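You operate a simulated robot arm through the tools that you are given. There is no shell and no other tool.

The job below is to be done with a simulated robot arm. You get a single attempt, and the scene is never put back.

TASK
Grease the roller block with the grease gun, take the coupler off and wipe away the old grease.
Fine: pump till a full ring shows, no surplus; stand the coupler on the table; use the wipe pad and put it back. Set down upright: grease coupler, wipe pad. What is to be rubbed or washed off counts as gone when no trace of it is left.

It is judged by the outcome, as a careful person would: the job done as asked, and still so three seconds after it is handed in. It fails if anything else is knocked over, pushed out of place, dropped, spilled or broken.

THE ROBOT
A 6-joint arm with a two-finger parallel gripper, fixed in place. Base frame: the origin is at the foot of the arm, x ahead of it, y to its left, z up. Units: mm, rad, N and s.
With the tool pointing down near the work surface it reaches from about 180 to 840 mm from the base axis. Its first joint turns from -2.897 to 2.897 rad. Payload 3.91 kg.
Tool frame: the origin (TCP) lies between the finger pads and is the grasp point; the fingertips stand 30 mm ahead of it; z points along the fingers, y is the line along which they close. Largest opening 110 mm; finger width 20, thickness 10; the body of the gripper, 48 by 112 mm, starts 55 mm behind the TCP.
Orientation is that of the tool frame in the base frame, as a unit quaternion [x, y, z, w]. With the fingers straight down and closing along the base's y, the tool's x points along the base's -x, its y along +y and its z along -z.

THE INTERFACE
- The arm moves only by the tool step_arm. Its argument "series" is a list of rows, each a list of 7 numbers: the shift along the tool's x, y, z in units of 50 mm (1.0 is 50 mm), then the turn, a rotation vector about the tool's x, y, z in units of 8 degrees (1.0 is 8 degrees), then the opening, from 0 (shut) to 1 (fully open). In form: [[x, y, z, rx, ry, rz, jaw], ...]. A call has 1 to 20 rows; each row shifts and turns the commanded pose from where the row before left it, along the tool's axes as they then stand. A call with a number of a shift or a turn outside -1 to 1 is refused whole. Each row takes 0.2 s and may step no farther than 50 mm and 0.15 rad from the row before; otherwise, or with a gripper value out of range, the whole call is refused. Where a pose cannot be reached the arm comes as near as it can. A force on the tool above 90 N (or 10 N above the force at the start of the call, whichever is more), or a blocked arm, ends the call early, and 0.2 s more pass. The fingers move at their own pace (about 108 mm/s each) and stop on an object; they squeeze with about 21 N. The grip force told is the motor's: it shows also when the fingers shut on nothing. Time passes only in rows, and 0.2 s behind the last, so rows that do not move let the fingers close. It gives the time, the measured TCP pose, the force on the tool (base axes), the opening and the grip force at its end, in the units of the frame above (readings bear some noise), with the torque about the TCP (base axes, N m) and any sound that the robot's microphone picked up, and new pictures: "pictures" is both (left out), scene, wrist or none.
- Cameras (640 x 400 px; columns grow to the right, rows downward): "scene" is fixed at [398.9, 500.4, 1526.7]; the picture's right is [-0.92, 0.40, 0.00], its down [0.17, 0.38, -0.91] and it looks along [-0.36, -0.83, -0.42] (base axes); focal length 336 px, centre (320, 200). "wrist" rides on the gripper at [77, 7, -114] in the tool frame; the picture's right is [-0.09, 1.00, 0.00], its down [-0.80, -0.07, -0.59] and it looks along [-0.59, -0.05, 0.80] (tool axes); focal length 270 px, centre (320, 200). There is no depth. A picture from a camera that has moved, and an enlarged one, comes with that camera's place and axes in the base frame and with its lens.
- slide_trunk(by): slides the trunk up (or, below 0, down) by that many mm; the arm rides with it, the base frame stays. It gives what a move gives, with no picture.
- zoom(camera, box): a new picture of the part [left, top, right, bottom] of that camera's present view, enlarged. The clock stands still meanwhile.
- job_done(): hands the job in; it is judged then, once.

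Nothing tells you positions but the pictures and the camera data. Unless the task says otherwise, let go and move clear before handing in.

The tools are called after "Emit:" by a JSON object that holds its "method" and its "body". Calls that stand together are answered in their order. step_arm: Moves the arm, as the interface text tells. Its arguments: {"type":"object","properties":{"series":{"type":"array"},"pictures":{"type":"string","enum":["both","scene","wrist","none"]}},"required":["series"]} The other tools are called the same way: slide_trunk (by) slides the trunk up or down; zoom (camera, box) takes an enlarged picture of a part of a camera's view; job_done () hands the job in.

At the start:

```text
time_s: 0.0
ee_pos: [-14.5, -358.3, 1245.4]
tcp_rot: [0.0, 1.0, 0.0, 0.0]
force: [-0.3, 0.3, 0.8]
wrist_torque: [-0.01, -0.03, 0.02]
gripper_width: 109.6
gripper_force: 0.0
trunk travel left (down, up): [-475.0, 65.0]
```

scene: 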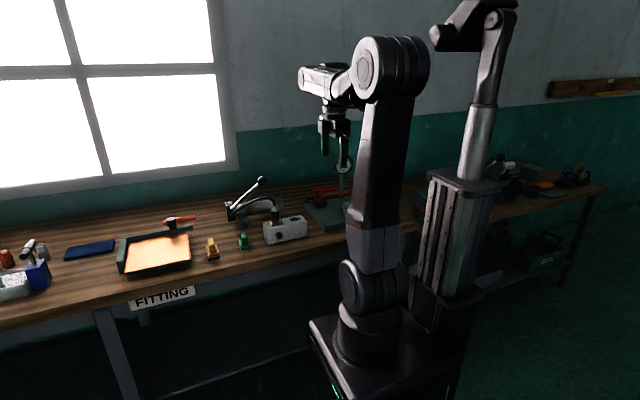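
wrist: 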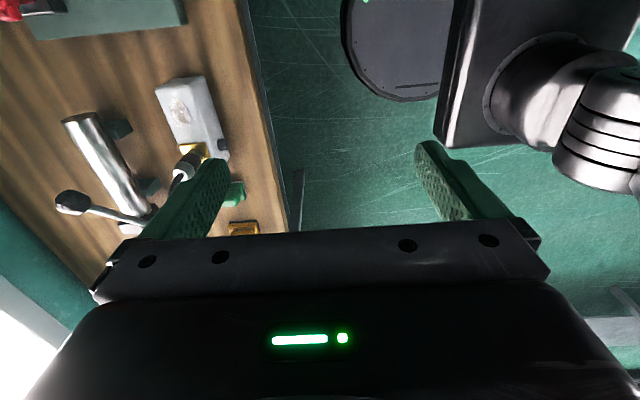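

I see a workbench along the wall with a grease gun, a roller block, green and yellow small items, and a tray. I'll take enlarged views before moving.

Emit:
{"method": "zoom", "body": {"camera": "scene", "box": [180, 160, 360, 272]}}

Emit:
{"method": "zoom", "body": {"camera": "wrist", "box": [0, 60, 290, 241]}}

Emit:
{"method": "zoom", "body": {"camera": "scene", "box": [0, 200, 220, 337]}}

```text
3.56 times, centred on (270, 216) of scene
camera zoom: at [398.9, 500.4, 1526.7], right [-0.92, 0.4, 0.0], down [0.17, 0.38, -0.91], along [-0.36, -0.83, -0.42], focal length 1194 px, centre (498, 143)
```

zoom: 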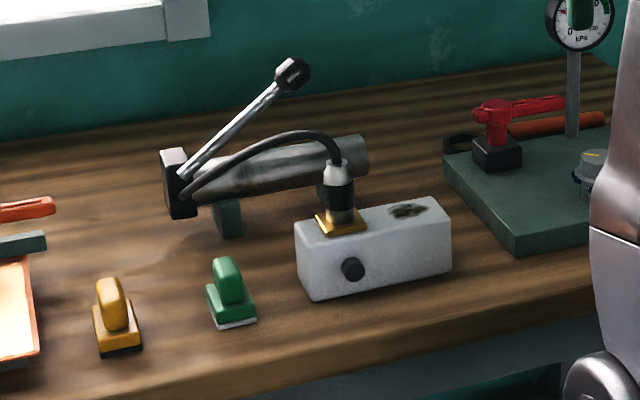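

```text
2.21 times, centred on (145, 150) of wrist
camera zoom: at [-91.4, -351.8, 1361.1], right [0.09, 1.0, 0.0], down [0.8, -0.07, 0.59], along [0.59, -0.05, -0.8], focal length 596 px, centre (706, 309)
```

zoom: 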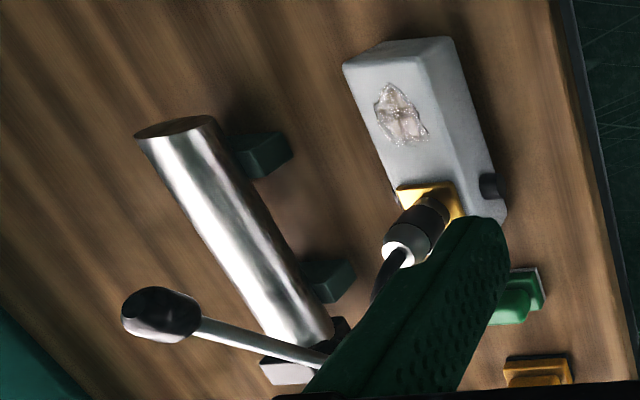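

```text
2.91 times, centred on (110, 268) of scene
camera zoom: at [398.9, 500.4, 1526.7], right [-0.92, 0.4, 0.0], down [0.17, 0.38, -0.91], along [-0.36, -0.83, -0.42], focal length 977 px, centre (931, 1)
```

zoom: 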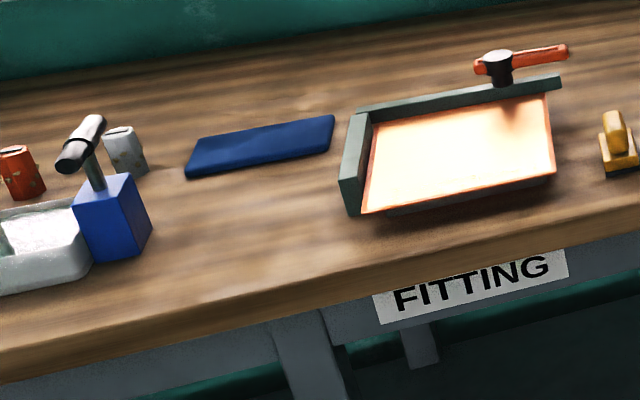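

The bench top sits near z≈850 mm. I put the nipple and coupler at about (108,-600,911), the lever knob at about (113,-740,1036) and the green pad at about (236,-570,865). Next I'll turn the tool so the wrist camera looks toward the bench.

Emit:
{"method": "step_arm", "body": {"series": [[0, 0, 0, 0, 0, 1, 1], [0, 0, 0, 0, 0, 1, 1], [0, 0, 0, 0, 0, 1, 1], [0, 0, 0, 0, 0, 1, 1], [0, 0, 0, 0, 0, 1, 1], [0, 0, 0, 0, 0, 1, 1], [0, 0, 0, 0, 0, 1, 1], [0, 0, 0, 0, 0, 1, 1], [0, 0, 0, 0, 0, 1, 1], [0, 0, 0, 0, 0, 1, 1], [0, 0, 0, 0, 0, 1, 1], [0, 0, 0, 0, 0, 0.25, 1], [-0.5, 0.7, 0, 0, 0, 0, 1], [-0.5, 0.7, 0, 0, 0, 0, 1]]}}

```text
time_s: 3.0
ee_pos: [53.4, -409.3, 1242.6]
tcp_rot: [0.707, 0.707, 0.001, -0.001]
force: [0.8, -0.4, -0.7]
wrist_torque: [0.0, 0.0, 0.0]
gripper_width: 109.9
gripper_force: 0.0
trunk travel left (down, up): [-475.0, 65.0]
camera wrist: at [62.4, -332.5, 1359.2], right [1.0, -0.09, 0.0], down [-0.07, -0.8, 0.59], along [-0.05, -0.59, -0.8], focal length 270 px, centre (320, 200)
```

scene: 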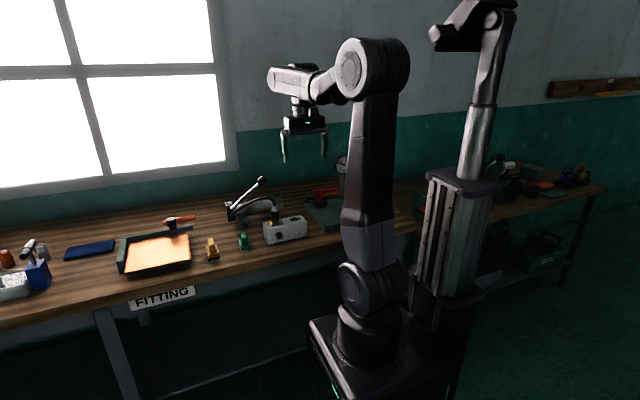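
wrist: 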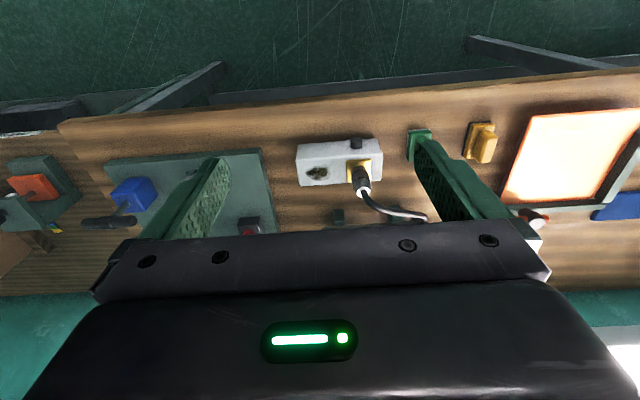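

The view is clear and the block with its coupler is centred. I'll move closer with the tool still high above everything and enlarge the picture.

Emit:
{"method": "step_arm", "body": {"series": [[0.5, 0.8, 0.8, 0, 0, 0, 1], [0.5, 0.8, 0.8, 0, 0, 0, 1], [0, 0, 0, 0, 0, 0, 1]], "pictures": "both"}}

Emit:
{"method": "zoom", "body": {"camera": "wrist", "box": [200, 100, 460, 262]}}

```text
refused: row 1 steps farther than a row can; nothing moved
```

```text
2.46 times, centred on (330, 181) of wrist
camera zoom: at [62.4, -332.5, 1359.2], right [1.0, -0.09, 0.0], down [-0.07, -0.8, 0.59], along [-0.05, -0.59, -0.8], focal length 665 px, centre (295, 247)
```

zoom: 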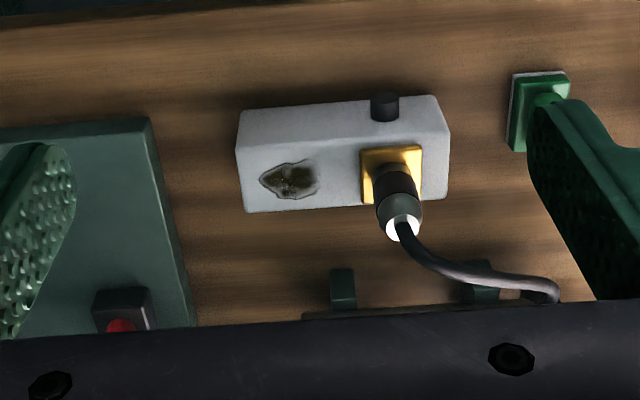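

The old-grease patch is on the left end of the block's top, with the brass plate and coupler on the right. I'll retry the approach with smaller rows.

Emit:
{"method": "step_arm", "body": {"series": [[0.3, 0.5, 0.7, 0, 0, 0, 1], [0.3, 0.5, 0.7, 0, 0, 0, 1], [0.3, 0, 0.7, 0, 0, 0, 1], [0, 0, 0, 0, 0, 0, 1]], "pictures": "both"}}

```text
time_s: 4.0
ee_pos: [106.7, -365.1, 1138.8]
tcp_rot: [0.707, 0.707, 0.0, 0.0]
force: [-0.1, 0.2, -0.5]
wrist_torque: [-0.03, 0.01, 0.0]
gripper_width: 109.8
gripper_force: 0.1
trunk travel left (down, up): [-475.0, 65.0]
camera wrist: at [114.5, -288.3, 1254.6], right [1.0, -0.09, 0.0], down [-0.07, -0.8, 0.59], along [-0.05, -0.59, -0.8], focal length 270 px, centre (320, 200)
```

scene: 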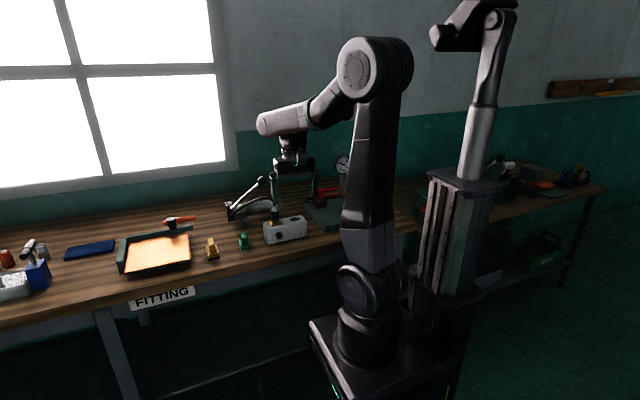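
wrist: 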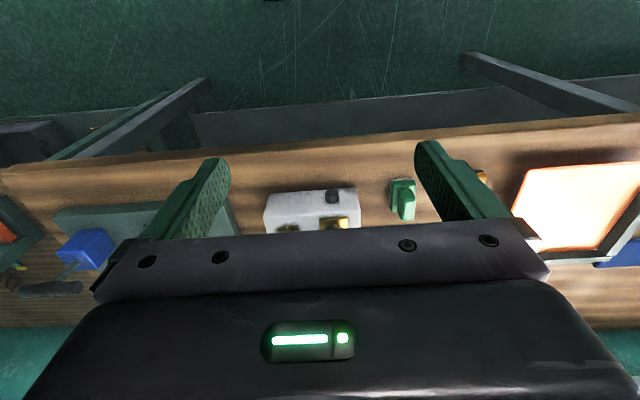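

The tool's +x points along base +y, so I backed away. I'll move forward over the bench while staying high.

Emit:
{"method": "step_arm", "body": {"series": [[-0.8, 0, 0, 0, 0, 0, 1], [-0.8, 0, 0, 0, 0, 0, 1], [-0.8, 0, 0, 0, 0, 0, 1], [-0.4, 0, 0, 0, 0, 0, 1], [0, 0, 0, 0, 0, 0, 1]], "pictures": "both"}}

Emit:
{"method": "zoom", "body": {"camera": "wrist", "box": [220, 60, 420, 240]}}

```text
time_s: 5.2
ee_pos: [107.5, -500.7, 1140.9]
tcp_rot: [0.707, 0.707, 0.0, 0.0]
force: [-0.8, 0.1, -0.4]
wrist_torque: [0.0, -0.01, -0.02]
gripper_width: 110.2
gripper_force: 0.1
trunk travel left (down, up): [-475.0, 65.0]
camera wrist: at [115.7, -423.9, 1256.3], right [1.0, -0.09, 0.0], down [-0.07, -0.8, 0.59], along [-0.05, -0.59, -0.8], focal length 270 px, centre (320, 200)
```

scene: 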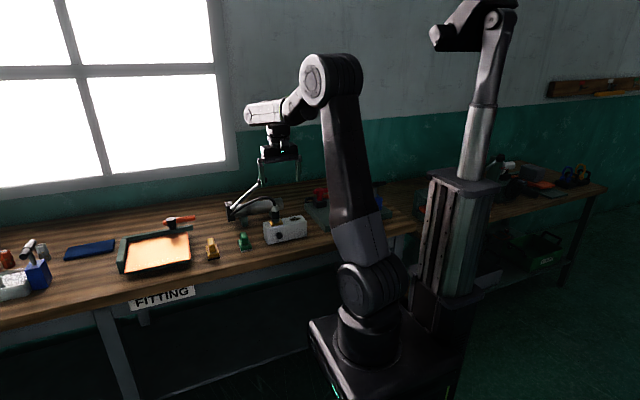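
wrist: 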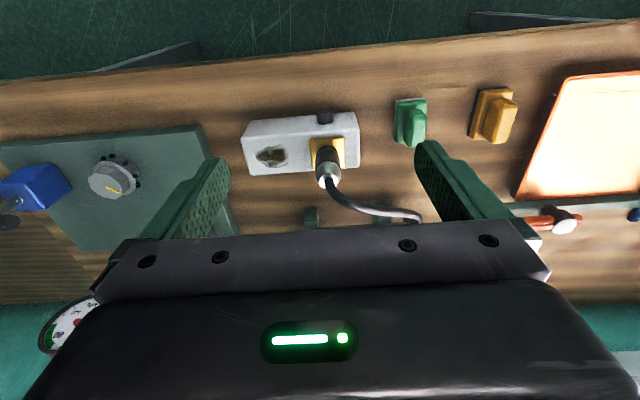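

```text
2.22 times, centred on (320, 150) of wrist
camera zoom: at [115.7, -423.9, 1256.3], right [1.0, -0.09, 0.0], down [-0.07, -0.8, 0.59], along [-0.05, -0.59, -0.8], focal length 601 px, centre (320, 311)
```

zoom: 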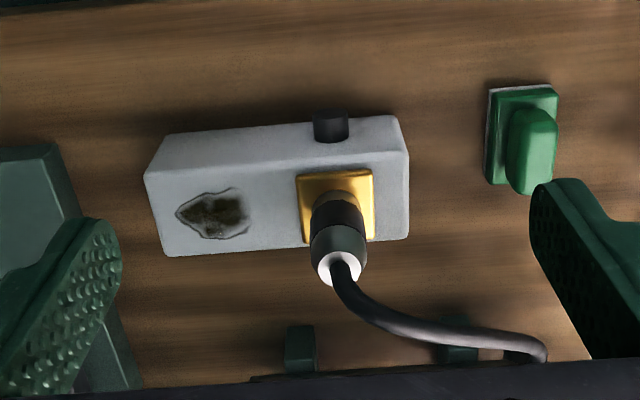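

The block spans about x −6..156, y −566..−626, with its top near z 905–908. The coupler stands at about (111,-597) up to z≈984. Next I'll inspect the lever and pads through the scene camera.

Emit:
{"method": "zoom", "body": {"camera": "scene", "box": [215, 165, 315, 255]}}

Emit:
{"method": "zoom", "body": {"camera": "wrist", "box": [370, 60, 550, 180]}}

```text
4.44 times, centred on (265, 210) of scene
camera zoom: at [398.9, 500.4, 1526.7], right [-0.92, 0.4, 0.0], down [0.17, 0.38, -0.91], along [-0.36, -0.83, -0.42], focal length 1492 px, centre (564, 156)
```

zoom: 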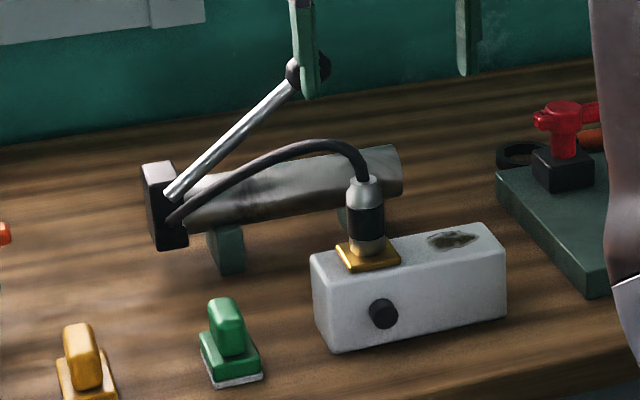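

```text
3.33 times, centred on (460, 120) of wrist
camera zoom: at [115.7, -423.9, 1256.3], right [1.0, -0.09, 0.0], down [-0.07, -0.8, 0.59], along [-0.05, -0.59, -0.8], focal length 901 px, centre (-147, 467)
```

zoom: 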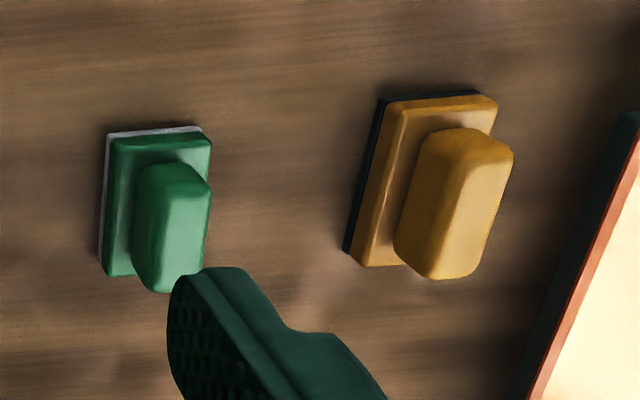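

The green pad has a white felt sole, so it looks like the wipe pad, and the yellow one has a black sole. I'll look closely at the nipple's initial state and at both pads.

Emit:
{"method": "zoom", "body": {"camera": "scene", "box": [262, 200, 302, 225]}}

Emit:
{"method": "zoom", "body": {"camera": "wrist", "box": [300, 120, 364, 160]}}

Emit:
{"method": "zoom", "body": {"camera": "scene", "box": [195, 225, 260, 265]}}

```text
16.00 times, centred on (282, 212) of scene
camera zoom: at [398.9, 500.4, 1526.7], right [-0.92, 0.4, 0.0], down [0.17, 0.38, -0.91], along [-0.36, -0.83, -0.42], focal length 5371 px, centre (928, 0)
```

zoom: 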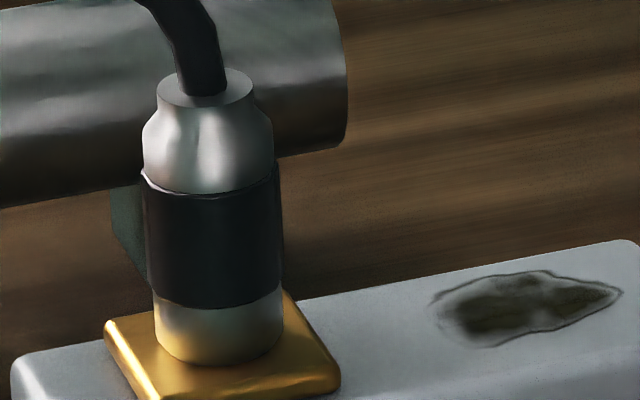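

```text
10.00 times, centred on (332, 140) of wrist
camera zoom: at [115.7, -423.9, 1256.3], right [1.0, -0.09, 0.0], down [-0.07, -0.8, 0.59], along [-0.05, -0.59, -0.8], focal length 2703 px, centre (200, 800)
```

zoom: 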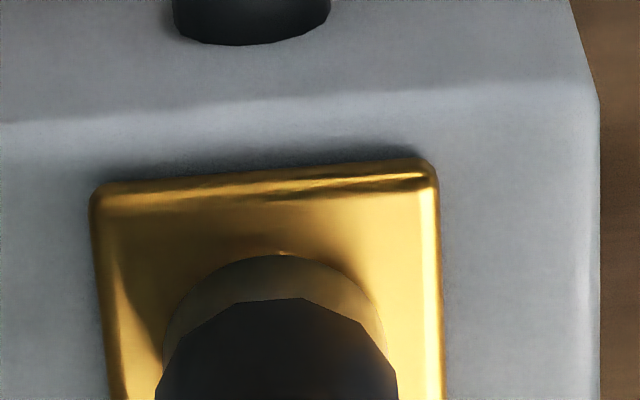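

```text
9.85 times, centred on (228, 245) of scene
camera zoom: at [398.9, 500.4, 1526.7], right [-0.92, 0.4, 0.0], down [0.17, 0.38, -0.91], along [-0.36, -0.83, -0.42], focal length 3305 px, centre (1231, -243)
```

zoom: 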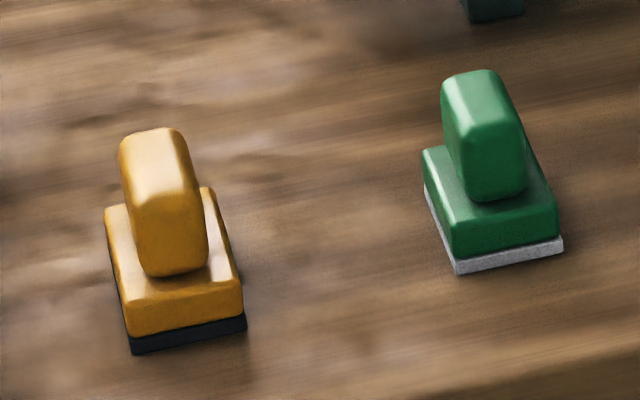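

There is no grease ring yet, and the green pad with white felt is the wipe pad. Next I'll turn back so the jaws close along y and move over to inspect the lever knob at about (114,-737,1037).

Emit:
{"method": "step_arm", "body": {"series": [[0, 0, 0, 0, 0, -1, 1], [0, 0, 0, 0, 0, -1, 1], [0, 0, 0, 0, 0, -1, 1], [0, 0, 0, 0, 0, -1, 1], [0, 0, 0, 0, 0, -1, 1], [0, 0, 0, 0, 0, -1, 1], [0, 0, 0, 0, 0, -1, 1], [0, 0, 0, 0, 0, -1, 1], [0, 0, 0, 0, 0, -1, 1], [0, 0, 0, 0, 0, -1, 1], [0, 0, 0, 0, 0, -1, 1], [0, 0, 0, 0, 0, -0.25, 1], [0.4, -0.8, -0.1, 0, 0, 0, 1], [0.4, -0.8, -0.1, 0, 0, 0, 1], [0.4, -0.8, -0.1, 0, 0, 0, 1], [0.2, -0.8, -0.1, 0, 0, 0, 1], [0.2, -0.8, -0.1, 0, 0, 0, 1], [0, -0.6, 0, 0, 0, 0, 1], [0, 0, 0, 0, 0, 0, 1]]}}

```text
time_s: 9.2
ee_pos: [25.7, -725.1, 1163.6]
tcp_rot: [-0.001, 1.0, 0.001, -0.001]
force: [0.2, -1.1, -0.2]
wrist_torque: [0.01, -0.02, -0.03]
gripper_width: 110.0
gripper_force: 0.0
out of reach, approached as far as the arm can: row 18
trunk travel left (down, up): [-475.0, 65.0]
camera wrist: at [-50.5, -718.9, 1279.6], right [0.09, 1.0, 0.0], down [0.8, -0.07, 0.59], along [0.59, -0.05, -0.8], focal length 270 px, centre (320, 200)
```

scene: 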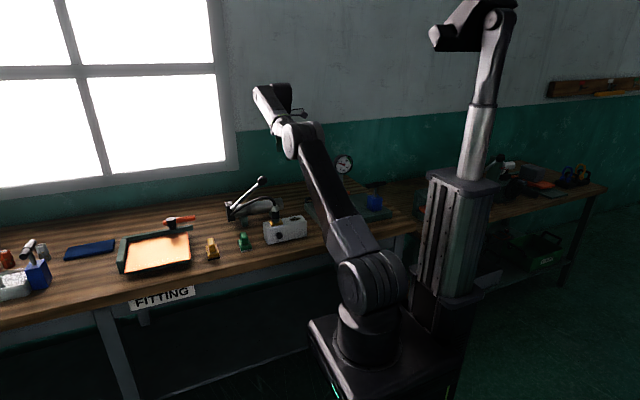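
wrist: 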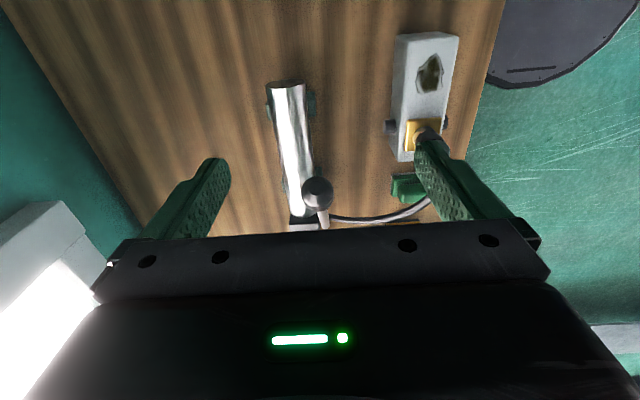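

The knob now reads about (118,-737,1037), and the gun body lies along y≈-771 with the lever on its near side. I'll zoom in on the lever.

Emit:
{"method": "zoom", "body": {"camera": "wrist", "box": [240, 70, 450, 235]}}

Emit:
{"method": "zoom", "body": {"camera": "scene", "box": [220, 168, 284, 224]}}

```text
2.42 times, centred on (345, 152) of wrist
camera zoom: at [-50.5, -718.9, 1279.6], right [0.09, 1.0, 0.0], down [0.8, -0.07, 0.59], along [0.59, -0.05, -0.8], focal length 655 px, centre (259, 315)
```

zoom: 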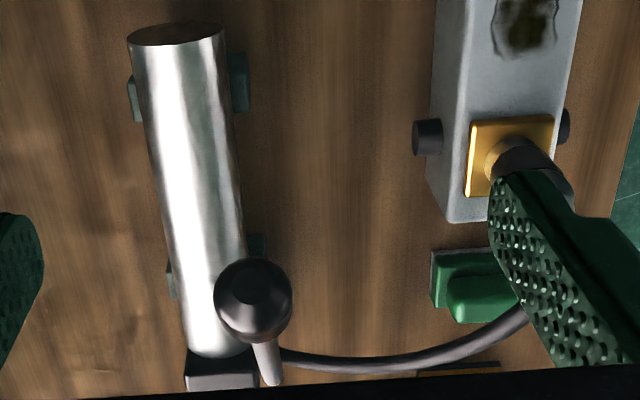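

```text
7.14 times, centred on (252, 196) of scene
camera zoom: at [398.9, 500.4, 1526.7], right [-0.92, 0.4, 0.0], down [0.17, 0.38, -0.91], along [-0.36, -0.83, -0.42], focal length 2398 px, centre (806, 229)
```

zoom: 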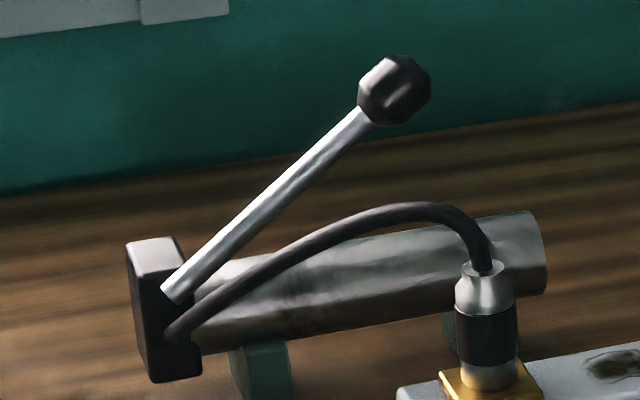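

The knob is about 34 mm across at (113,-736,1043), with its pivot near (246,-736,937). The arm is near its reach limit at this height, so I'll raise the trunk for better reach before going for the knob.

Emit:
{"method": "slide_trunk", "body": {"by": 60}}

Emit:
{"method": "step_arm", "body": {"series": [[0, 0, 0, 0, 0, 0, 1]], "pictures": "none"}}

```text
time_s: 10.2
ee_pos: [25.6, -724.6, 1224.0]
tcp_rot: [0.0, 1.0, -0.001, 0.0]
force: [-0.3, -0.8, -0.3]
wrist_torque: [0.0, -0.02, 0.01]
gripper_width: 109.9
gripper_force: 0.2
trunk travel left (down, up): [-535.0, 5.0]
```

```text
time_s: 10.6
ee_pos: [25.2, -723.7, 1224.9]
tcp_rot: [0.0, 1.0, -0.001, 0.0]
force: [-0.1, -0.3, -0.5]
wrist_torque: [-0.02, 0.03, -0.02]
gripper_width: 110.2
gripper_force: 0.1
trunk travel left (down, up): [-535.0, 5.0]
```

I'll go down to about z 1125, centred above the knob.

Emit:
{"method": "step_arm", "body": {"series": [[0, -0.08, 0.66, 0, 0, 0, 1], [0, -0.08, 0.66, 0, 0, 0, 1], [0, -0.08, 0.66, 0, 0, 0, 1], [-0.6, 0, 0, 0, 0, 0, 1], [-0.6, 0, 0, 0, 0, 0, 1], [-0.5, 0, 0, 0, 0, 0, 1], [0, 0, 0, 0, 0, 0, 1]], "pictures": "both"}}

Emit:
{"method": "zoom", "body": {"camera": "scene", "box": [210, 140, 300, 220]}}

```text
time_s: 12.2
ee_pos: [110.8, -733.7, 1126.2]
tcp_rot: [-0.001, 1.0, 0.0, 0.0]
force: [0.5, 1.1, 0.0]
wrist_torque: [-0.02, -0.01, 0.01]
gripper_width: 110.0
gripper_force: 0.0
trunk travel left (down, up): [-535.0, 5.0]
camera wrist: at [35.6, -727.4, 1242.2], right [0.09, 1.0, 0.0], down [0.8, -0.07, 0.59], along [0.59, -0.05, -0.8], focal length 270 px, centre (320, 200)
```

scene: 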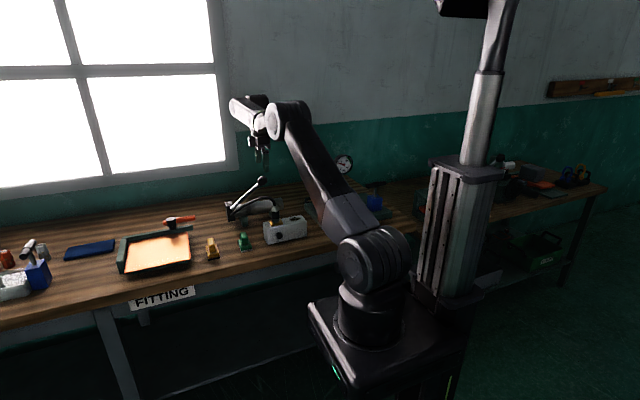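
wrist: 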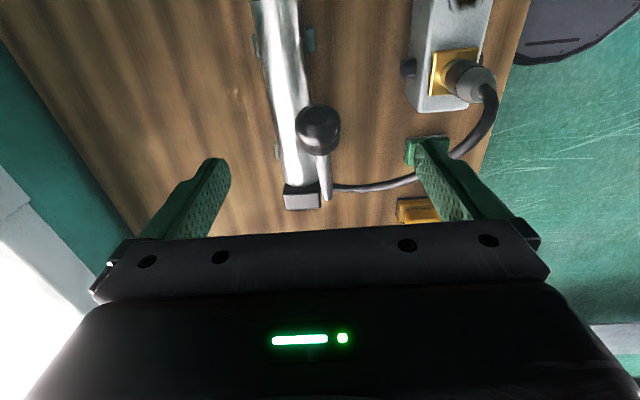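

```text
5.00 times, centred on (255, 180) of scene
camera zoom: at [398.9, 500.4, 1526.7], right [-0.92, 0.4, 0.0], down [0.17, 0.38, -0.91], along [-0.36, -0.83, -0.42], focal length 1678 px, centre (645, 300)
```

zoom: 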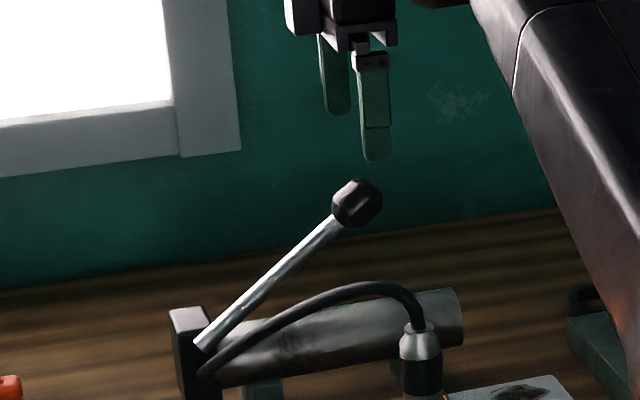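

The knob reads about (115,-736,1041) and the jaws straddle it. I'll descend so the knob sits just ahead of the TCP, then close.

Emit:
{"method": "step_arm", "body": {"series": [[-0.04, -0.02, 0.5, 0, 0, 0, 1], [-0.04, -0.03, 0.5, 0, 0, 0, 1], [0, 0, 0.36, 0, 0, 0, 1], [0, 0, 0, 0, 0, 0, 0.45], [0, 0, 0, 0, 0, 0, 0.45]], "pictures": "both"}}

Emit:
{"method": "zoom", "body": {"camera": "scene", "box": [220, 150, 290, 220]}}

```text
time_s: 13.4
ee_pos: [116.8, -736.6, 1058.1]
tcp_rot: [0.0, 1.0, -0.001, 0.0]
force: [0.5, 0.6, 0.2]
wrist_torque: [0.02, -0.01, 0.01]
gripper_width: 49.2
gripper_force: 0.0
trunk travel left (down, up): [-535.0, 5.0]
camera wrist: at [40.6, -731.3, 1174.1], right [0.09, 1.0, 0.0], down [0.8, -0.07, 0.59], along [0.59, -0.05, -0.8], focal length 270 px, centre (320, 200)
```

scene: 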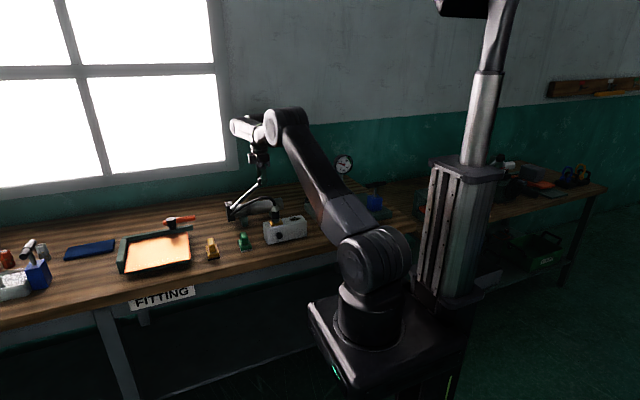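
wrist: 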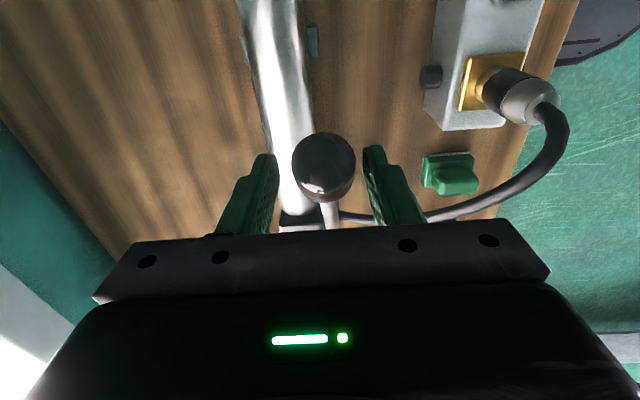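

```text
5.71 times, centred on (255, 185) of scene
camera zoom: at [398.9, 500.4, 1526.7], right [-0.92, 0.4, 0.0], down [0.17, 0.38, -0.91], along [-0.36, -0.83, -0.42], focal length 1918 px, centre (691, 286)
```

zoom: 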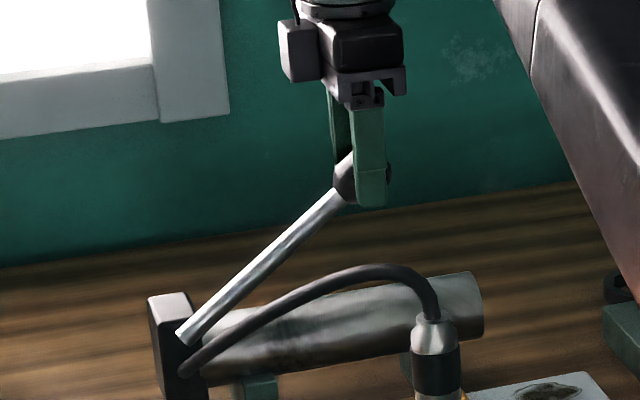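

The knob is centred between the fingers. I'll close on it.

Emit:
{"method": "step_arm", "body": {"series": [[0, 0, 0, 0, 0, 0, 0.25], [0, 0, 0, 0, 0, 0, 0.1], [0, 0, 0, 0, 0, 0, 0.1]], "pictures": "wrist"}}

```text
time_s: 14.2
ee_pos: [117.3, -735.4, 1059.0]
tcp_rot: [0.001, 1.0, 0.001, 0.0]
force: [-0.4, 19.0, -5.9]
wrist_torque: [0.45, 0.14, -0.06]
gripper_width: 35.2
gripper_force: 45.1
trunk travel left (down, up): [-535.0, 5.0]
camera wrist: at [40.7, -729.2, 1174.2], right [0.09, 1.0, 0.0], down [0.8, -0.07, 0.59], along [0.59, -0.05, -0.8], focal length 270 px, centre (320, 200)
```

wrist: 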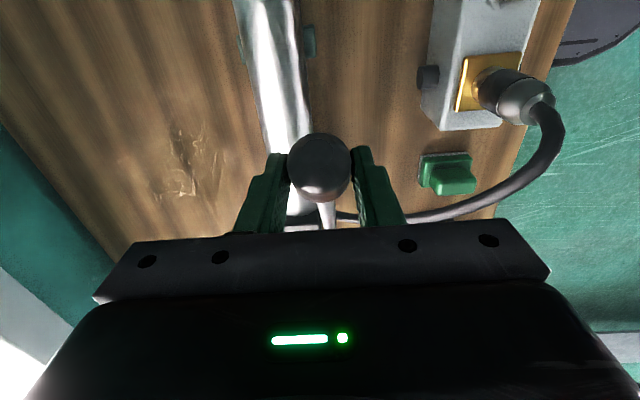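

The jaws hold the knob with a 19 N sideways push, so I'll relieve that with a small shift toward +y.

Emit:
{"method": "step_arm", "body": {"series": [[0, 0.04, 0, 0, 0, 0, 0.1], [0, 0, 0, 0, 0, 0, 0.1]], "pictures": "none"}}

```text
time_s: 14.8
ee_pos: [115.7, -735.3, 1058.9]
tcp_rot: [0.0, 1.0, -0.001, 0.0]
force: [1.2, 6.8, -4.2]
wrist_torque: [-0.01, 0.05, -0.01]
gripper_width: 35.3
gripper_force: 45.3
trunk travel left (down, up): [-535.0, 5.0]
```

I'll start the down-stroke along the arc with the first 8° and watch the force.

Emit:
{"method": "step_arm", "body": {"series": [[0.132, 0.02, 0.192, 0, 0, 0, 0.1], [0.132, 0, 0.192, 0, 0, 0, 0.1], [0, 0, 0, 0, 0, 0, 0.1]], "pictures": "scene"}}

Emit:
{"method": "zoom", "body": {"camera": "scene", "box": [220, 160, 300, 230]}}

```text
time_s: 15.6
ee_pos: [104.4, -735.4, 1038.9]
tcp_rot: [-0.002, 1.0, -0.001, 0.0]
force: [7.3, -1.4, 5.6]
wrist_torque: [-0.12, -1.37, 0.06]
gripper_width: 35.3
gripper_force: 45.1
trunk travel left (down, up): [-535.0, 5.0]
```

scene: 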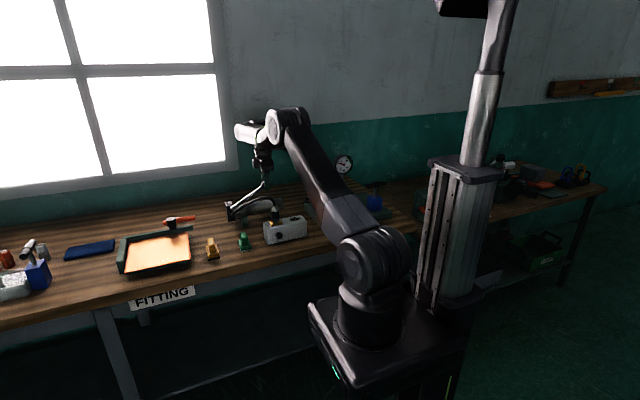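

```text
5.71 times, centred on (260, 195) of scene
camera zoom: at [398.9, 500.4, 1526.7], right [-0.92, 0.4, 0.0], down [0.17, 0.38, -0.91], along [-0.36, -0.83, -0.42], focal length 1918 px, centre (663, 229)
```

zoom: 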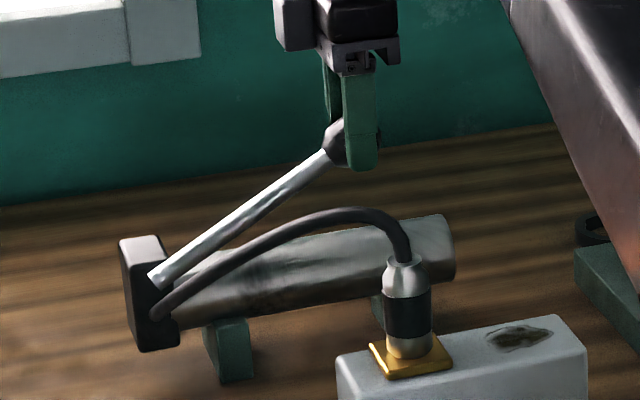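

The lever follows easily at about 9 N. I'll continue down another 8°, then check the nipple.

Emit:
{"method": "step_arm", "body": {"series": [[0.104, 0, 0.209, 0, 0, 0, 0.1], [0.104, 0, 0.209, 0, 0, 0, 0.1], [0, 0, 0, 0, 0, 0, 0.1]], "pictures": "none"}}

Emit:
{"method": "zoom", "body": {"camera": "scene", "box": [220, 160, 300, 230]}}

Emit:
{"method": "zoom", "body": {"camera": "scene", "box": [262, 205, 294, 225]}}

```text
time_s: 16.4
ee_pos: [91.1, -735.0, 1017.5]
tcp_rot: [0.001, 1.0, 0.0, -0.001]
force: [8.7, 0.0, 5.2]
wrist_torque: [-0.04, -1.38, -0.07]
gripper_width: 35.2
gripper_force: 45.2
trunk travel left (down, up): [-535.0, 5.0]
```

```text
5.71 times, centred on (260, 195) of scene
camera zoom: at [398.9, 500.4, 1526.7], right [-0.92, 0.4, 0.0], down [0.17, 0.38, -0.91], along [-0.36, -0.83, -0.42], focal length 1918 px, centre (663, 229)
```

zoom: 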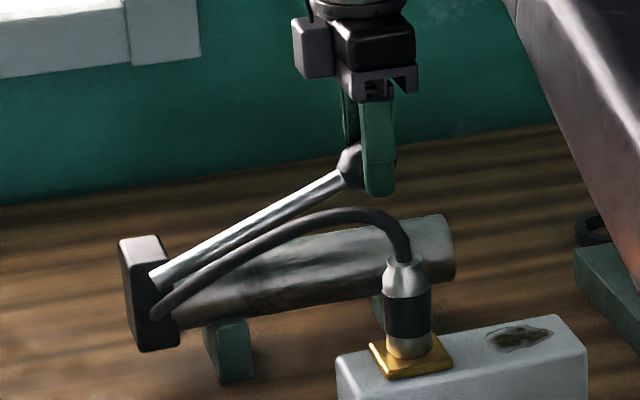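

```text
16.00 times, centred on (278, 215) of scene
camera zoom: at [398.9, 500.4, 1526.7], right [-0.92, 0.4, 0.0], down [0.17, 0.38, -0.91], along [-0.36, -0.83, -0.42], focal length 5371 px, centre (992, -40)
```

zoom: 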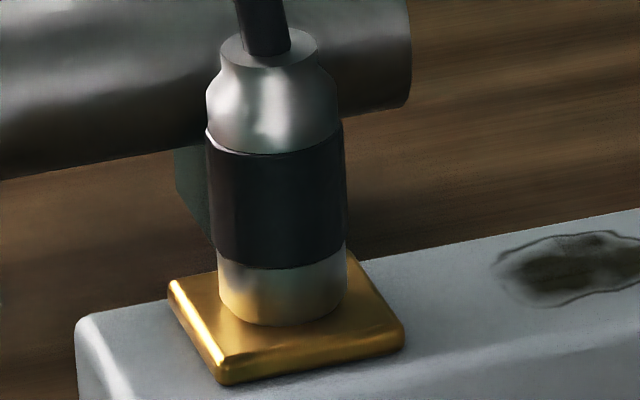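

There's no ring yet and the lever is about halfway down. I'll continue another 8°.

Emit:
{"method": "step_arm", "body": {"series": [[0.074, 0, 0.222, 0, 0, 0, 0.1], [0.074, 0, 0.222, 0, 0, 0, 0.1], [0, 0, 0, 0, 0, 0, 0.1]], "pictures": "none"}}

Emit:
{"method": "zoom", "body": {"camera": "scene", "box": [220, 160, 300, 230]}}

Emit:
{"method": "zoom", "body": {"camera": "scene", "box": [262, 205, 294, 225]}}

```text
time_s: 17.2
ee_pos: [83.3, -736.0, 994.6]
tcp_rot: [-0.001, 1.0, 0.0, 0.001]
force: [7.3, -3.1, 4.8]
wrist_torque: [-0.07, -1.0, 0.02]
gripper_width: 35.0
gripper_force: 45.1
trunk travel left (down, up): [-535.0, 5.0]
```

```text
5.71 times, centred on (260, 195) of scene
camera zoom: at [398.9, 500.4, 1526.7], right [-0.92, 0.4, 0.0], down [0.17, 0.38, -0.91], along [-0.36, -0.83, -0.42], focal length 1918 px, centre (663, 229)
```

zoom: 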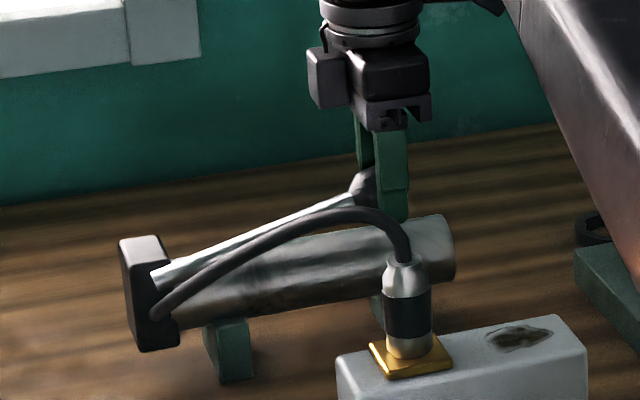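

```text
16.00 times, centred on (278, 215) of scene
camera zoom: at [398.9, 500.4, 1526.7], right [-0.92, 0.4, 0.0], down [0.17, 0.38, -0.91], along [-0.36, -0.83, -0.42], focal length 5371 px, centre (992, -40)
```

zoom: 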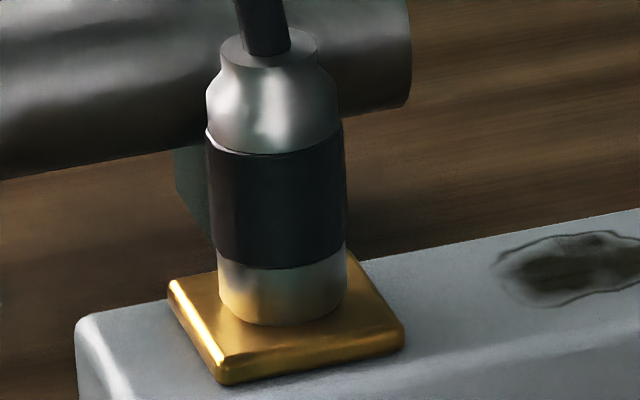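

Still no ring. The knob may be shifting inside the grip, so I'll look closer at it.

Emit:
{"method": "zoom", "body": {"camera": "scene", "box": [255, 175, 287, 200]}}

Emit:
{"method": "zoom", "body": {"camera": "wrist", "box": [220, 80, 420, 240]}}

```text
16.00 times, centred on (271, 188) of scene
camera zoom: at [398.9, 500.4, 1526.7], right [-0.92, 0.4, 0.0], down [0.17, 0.38, -0.91], along [-0.36, -0.83, -0.42], focal length 5371 px, centre (1104, 400)
```

zoom: 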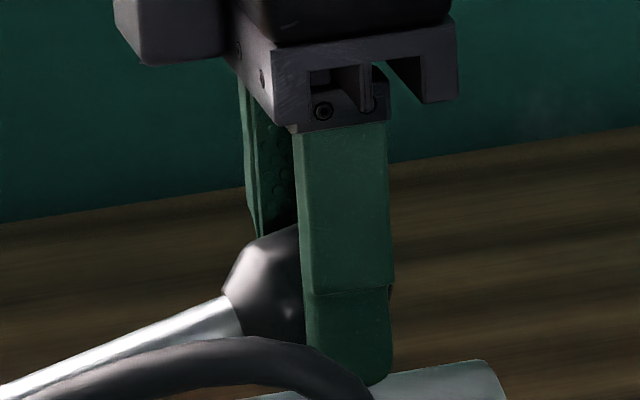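

```text
2.50 times, centred on (320, 160) of wrist
camera zoom: at [7.5, -728.8, 1110.4], right [0.09, 1.0, 0.0], down [0.8, -0.07, 0.59], along [0.59, -0.05, -0.8], focal length 676 px, centre (320, 300)
```

zoom: 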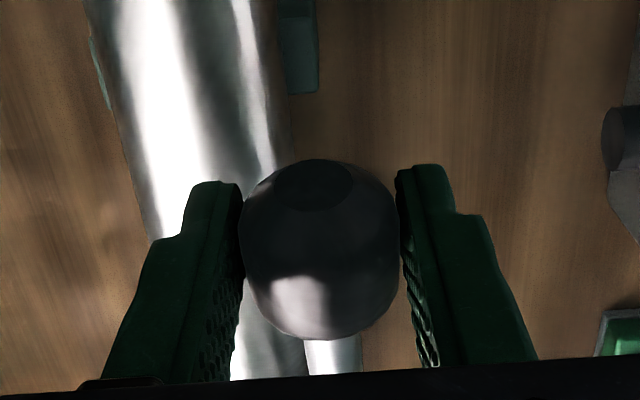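

The fingers hold the outer half of the knob, so my arc ran slightly too far toward −x. I'll continue down with a small +x correction.

Emit:
{"method": "step_arm", "body": {"series": [[-0.06, 0, 0.15, 0, 0, 0, 0.1], [-0.04, 0, 0.2, 0, 0, 0, 0.1], [0, 0, 0, 0, 0, 0, 0.1]], "pictures": "none"}}

Emit:
{"method": "zoom", "body": {"camera": "scene", "box": [220, 165, 300, 225]}}

Emit:
{"method": "zoom", "body": {"camera": "scene", "box": [262, 205, 294, 225]}}

```text
time_s: 18.0
ee_pos: [82.3, -734.4, 978.2]
tcp_rot: [0.0, 1.0, 0.001, -0.001]
force: [-29.1, -5.8, 7.8]
wrist_torque: [-0.05, 0.09, 0.02]
gripper_width: 35.6
gripper_force: 44.8
trunk travel left (down, up): [-535.0, 5.0]
```

```text
6.67 times, centred on (260, 195) of scene
camera zoom: at [398.9, 500.4, 1526.7], right [-0.92, 0.4, 0.0], down [0.17, 0.38, -0.91], along [-0.36, -0.83, -0.42], focal length 2238 px, centre (720, 233)
```

zoom: 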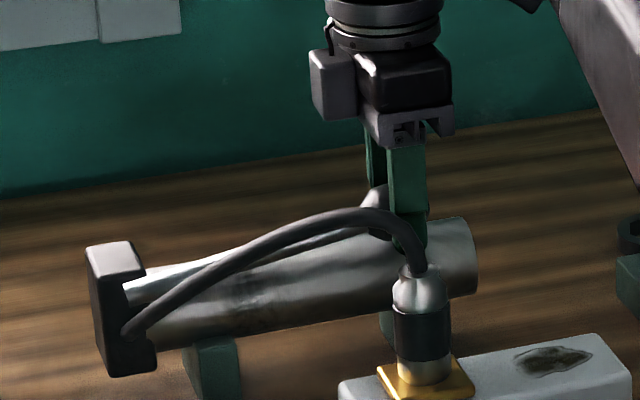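

```text
16.00 times, centred on (278, 215) of scene
camera zoom: at [398.9, 500.4, 1526.7], right [-0.92, 0.4, 0.0], down [0.17, 0.38, -0.91], along [-0.36, -0.83, -0.42], focal length 5371 px, centre (992, -40)
```

zoom: 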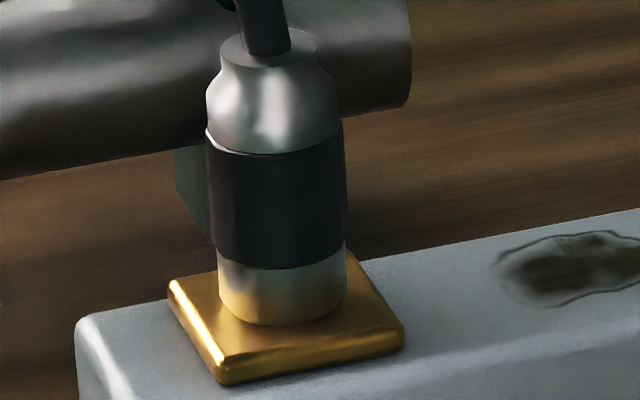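

The sideways force shows the lever is stiff along its length, so I'll undo that correction and continue down gently.

Emit:
{"method": "step_arm", "body": {"series": [[0.1, 0, 0.1, 0, 0, 0, 0.1], [0.02, 0, 0.14, 0, 0, 0, 0.1], [0, 0, 0, 0, 0, 0, 0.1]], "pictures": "none"}}

Emit:
{"method": "zoom", "body": {"camera": "scene", "box": [220, 165, 300, 225]}}

Emit:
{"method": "zoom", "body": {"camera": "scene", "box": [262, 205, 294, 225]}}

```text
time_s: 18.8
ee_pos: [84.0, -735.5, 965.5]
tcp_rot: [-0.001, 1.0, 0.0, 0.001]
force: [-5.4, 0.1, 9.8]
wrist_torque: [-0.11, -0.82, 0.23]
gripper_width: 35.3
gripper_force: 45.3
trunk travel left (down, up): [-535.0, 5.0]
```

```text
6.67 times, centred on (260, 195) of scene
camera zoom: at [398.9, 500.4, 1526.7], right [-0.92, 0.4, 0.0], down [0.17, 0.38, -0.91], along [-0.36, -0.83, -0.42], focal length 2238 px, centre (720, 233)
```

zoom: 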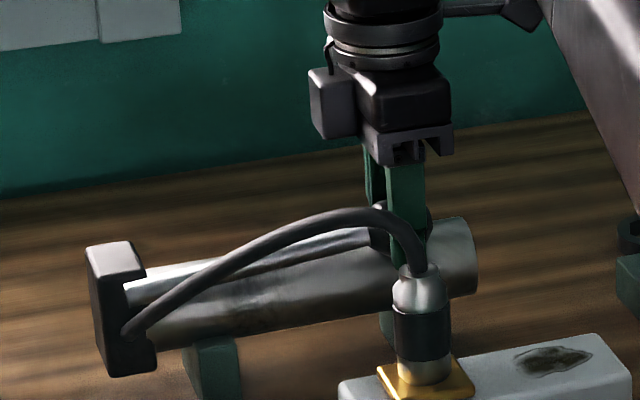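

```text
16.00 times, centred on (278, 215) of scene
camera zoom: at [398.9, 500.4, 1526.7], right [-0.92, 0.4, 0.0], down [0.17, 0.38, -0.91], along [-0.36, -0.83, -0.42], focal length 5371 px, centre (992, -40)
```

zoom: 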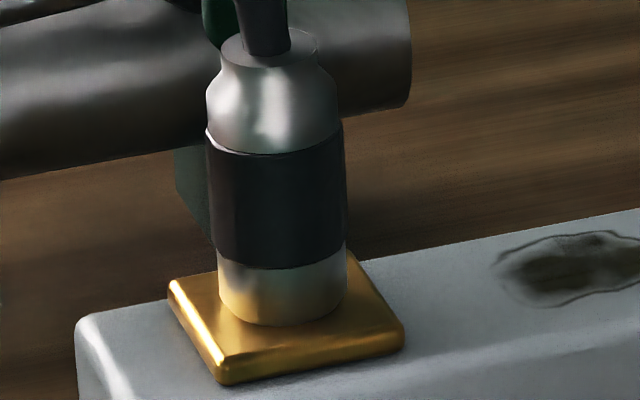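

There is still no ring, and the fingertips are about 10 mm above the gun barrel. I'll go down a little more, watching the force.

Emit:
{"method": "step_arm", "body": {"series": [[0.0, 0, 0.08, 0, 0, 0, 0.1], [0, 0, 0.08, 0, 0, 0, 0.1], [0, 0, 0, 0, 0, 0, 0.1]], "pictures": "wrist"}}

Emit:
{"method": "zoom", "body": {"camera": "scene", "box": [220, 165, 300, 225]}}

Emit:
{"method": "zoom", "body": {"camera": "wrist", "box": [220, 80, 420, 240]}}

```text
time_s: 19.6
ee_pos: [84.5, -734.7, 965.0]
tcp_rot: [-0.001, 1.0, -0.006, 0.0]
force: [5.0, -4.8, 44.4]
wrist_torque: [-0.9, -1.04, 0.11]
gripper_width: 35.3
gripper_force: 45.3
trunk travel left (down, up): [-535.0, 5.0]
camera wrist: at [7.2, -727.3, 1080.4], right [0.09, 1.0, -0.01], down [0.8, -0.06, 0.6], along [0.59, -0.06, -0.8], focal length 270 px, centre (320, 200)
```

wrist: 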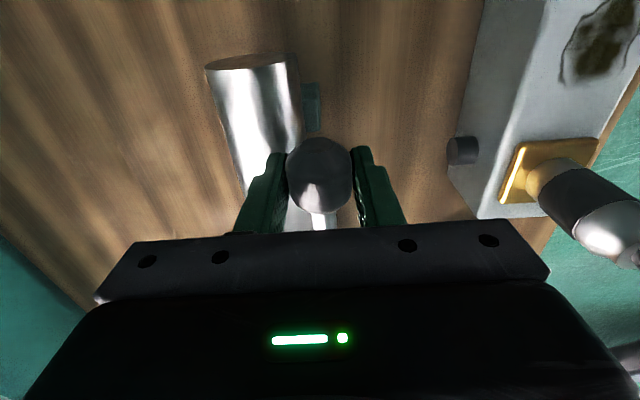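

```text
6.67 times, centred on (260, 195) of scene
camera zoom: at [398.9, 500.4, 1526.7], right [-0.92, 0.4, 0.0], down [0.17, 0.38, -0.91], along [-0.36, -0.83, -0.42], focal length 2238 px, centre (720, 233)
```

zoom: 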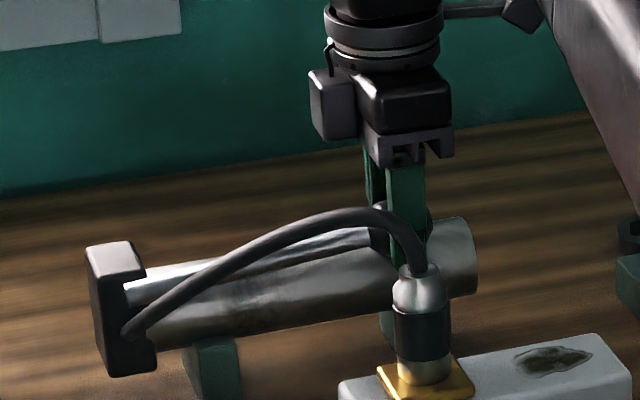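

```text
2.50 times, centred on (320, 160) of wrist
camera zoom: at [7.2, -727.3, 1080.4], right [0.09, 1.0, -0.01], down [0.8, -0.06, 0.6], along [0.59, -0.06, -0.8], focal length 676 px, centre (320, 300)
```

zoom: 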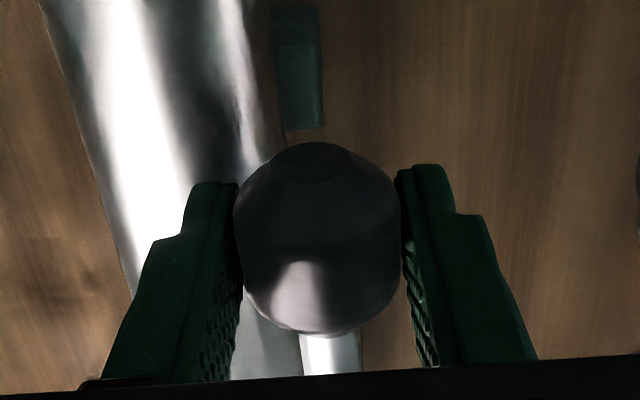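

The near fingertip is touching the gun barrel with 44 N and an x-torque to match. I'll back up 8 mm and check the lever's own force.

Emit:
{"method": "step_arm", "body": {"series": [[0, 0, -0.16, 0, 0, 0, 0.1], [0, 0, -0.1, 0, 0, 0, 0.1], [0, 0, 0, 0, 0, 0, 0.1]], "pictures": "none"}}

Emit:
{"method": "zoom", "body": {"camera": "scene", "box": [220, 165, 300, 225]}}

Emit:
{"method": "zoom", "body": {"camera": "scene", "box": [262, 205, 294, 225]}}

```text
time_s: 20.4
ee_pos: [83.3, -734.7, 965.5]
tcp_rot: [0.001, 1.0, 0.004, 0.0]
force: [7.1, -7.8, -6.7]
wrist_torque: [-0.09, 1.2, 0.08]
gripper_width: 35.2
gripper_force: 44.9
trunk travel left (down, up): [-535.0, 5.0]
```

```text
6.67 times, centred on (260, 195) of scene
camera zoom: at [398.9, 500.4, 1526.7], right [-0.92, 0.4, 0.0], down [0.17, 0.38, -0.91], along [-0.36, -0.83, -0.42], focal length 2238 px, centre (720, 233)
```

zoom: 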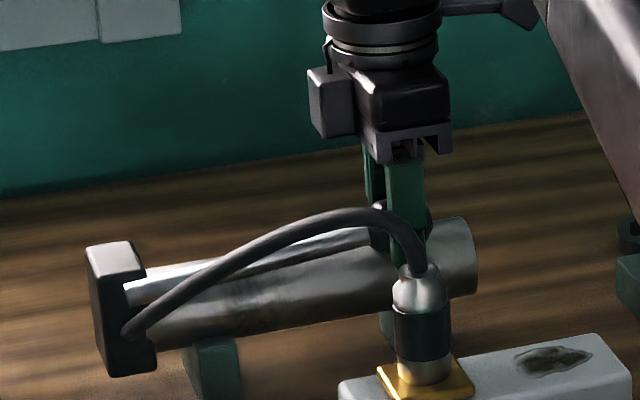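

```text
16.00 times, centred on (278, 215) of scene
camera zoom: at [398.9, 500.4, 1526.7], right [-0.92, 0.4, 0.0], down [0.17, 0.38, -0.91], along [-0.36, -0.83, -0.42], focal length 5371 px, centre (992, -40)
```

zoom: 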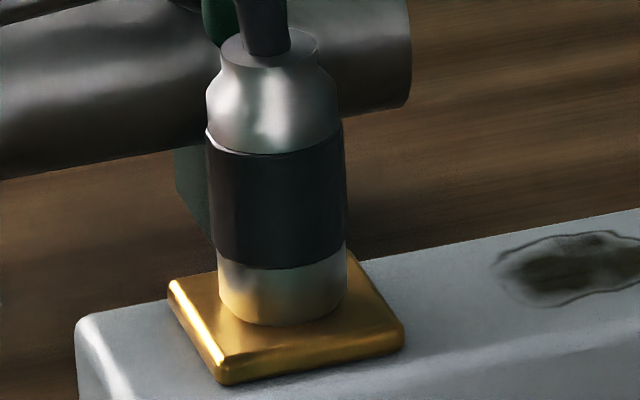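

The lever resists both ways with friction and has no return spring, so I must lift it back. I'll raise it along the arc to its upper position.

Emit:
{"method": "step_arm", "body": {"series": [[-0.022, 0.02, -0.17, 0, 0, 0, 0.1], [-0.022, 0.02, -0.17, 0, 0, 0, 0.1], [-0.053, 0, -0.22, 0, 0, 0, 0.1], [-0.053, 0, -0.22, 0, 0, 0, 0.1], [-0.083, 0, -0.21, 0, 0, 0, 0.1], [-0.083, 0, -0.21, 0, 0, 0, 0.1], [-0.111, 0, -0.197, 0, 0, 0, 0.1], [-0.111, 0, -0.197, 0, 0, 0, 0.1], [-0.11, 0, -0.15, 0, 0, 0, 0.1], [0, 0, 0, 0, 0, 0, 0.1]], "pictures": "none"}}

Emit:
{"method": "zoom", "body": {"camera": "scene", "box": [220, 160, 300, 220]}}

Emit:
{"method": "zoom", "body": {"camera": "scene", "box": [262, 205, 294, 225]}}

```text
time_s: 22.6
ee_pos: [113.6, -735.5, 1056.9]
tcp_rot: [0.002, 1.0, 0.001, 0.0]
force: [-5.0, -11.9, -3.9]
wrist_torque: [-0.16, 1.33, -0.11]
gripper_width: 35.0
gripper_force: 45.3
trunk travel left (down, up): [-535.0, 5.0]
```

```text
6.67 times, centred on (260, 190) of scene
camera zoom: at [398.9, 500.4, 1526.7], right [-0.92, 0.4, 0.0], down [0.17, 0.38, -0.91], along [-0.36, -0.83, -0.42], focal length 2238 px, centre (720, 267)
```

zoom: 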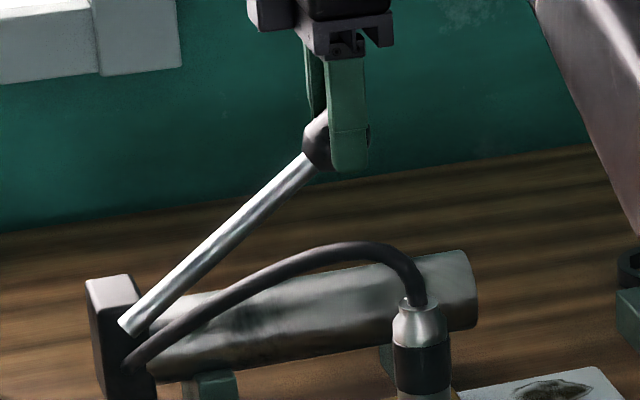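

```text
16.00 times, centred on (278, 215) of scene
camera zoom: at [398.9, 500.4, 1526.7], right [-0.92, 0.4, 0.0], down [0.17, 0.38, -0.91], along [-0.36, -0.83, -0.42], focal length 5371 px, centre (992, -40)
```

zoom: 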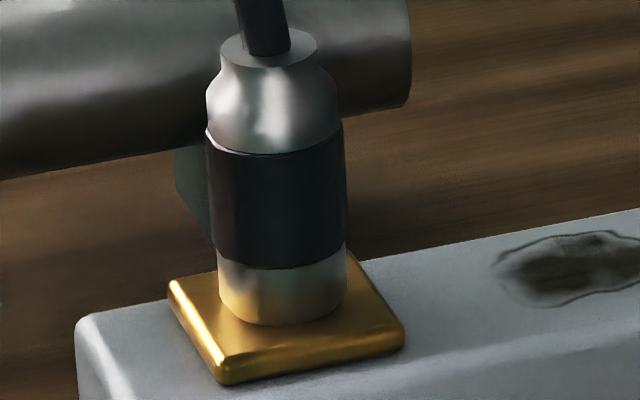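

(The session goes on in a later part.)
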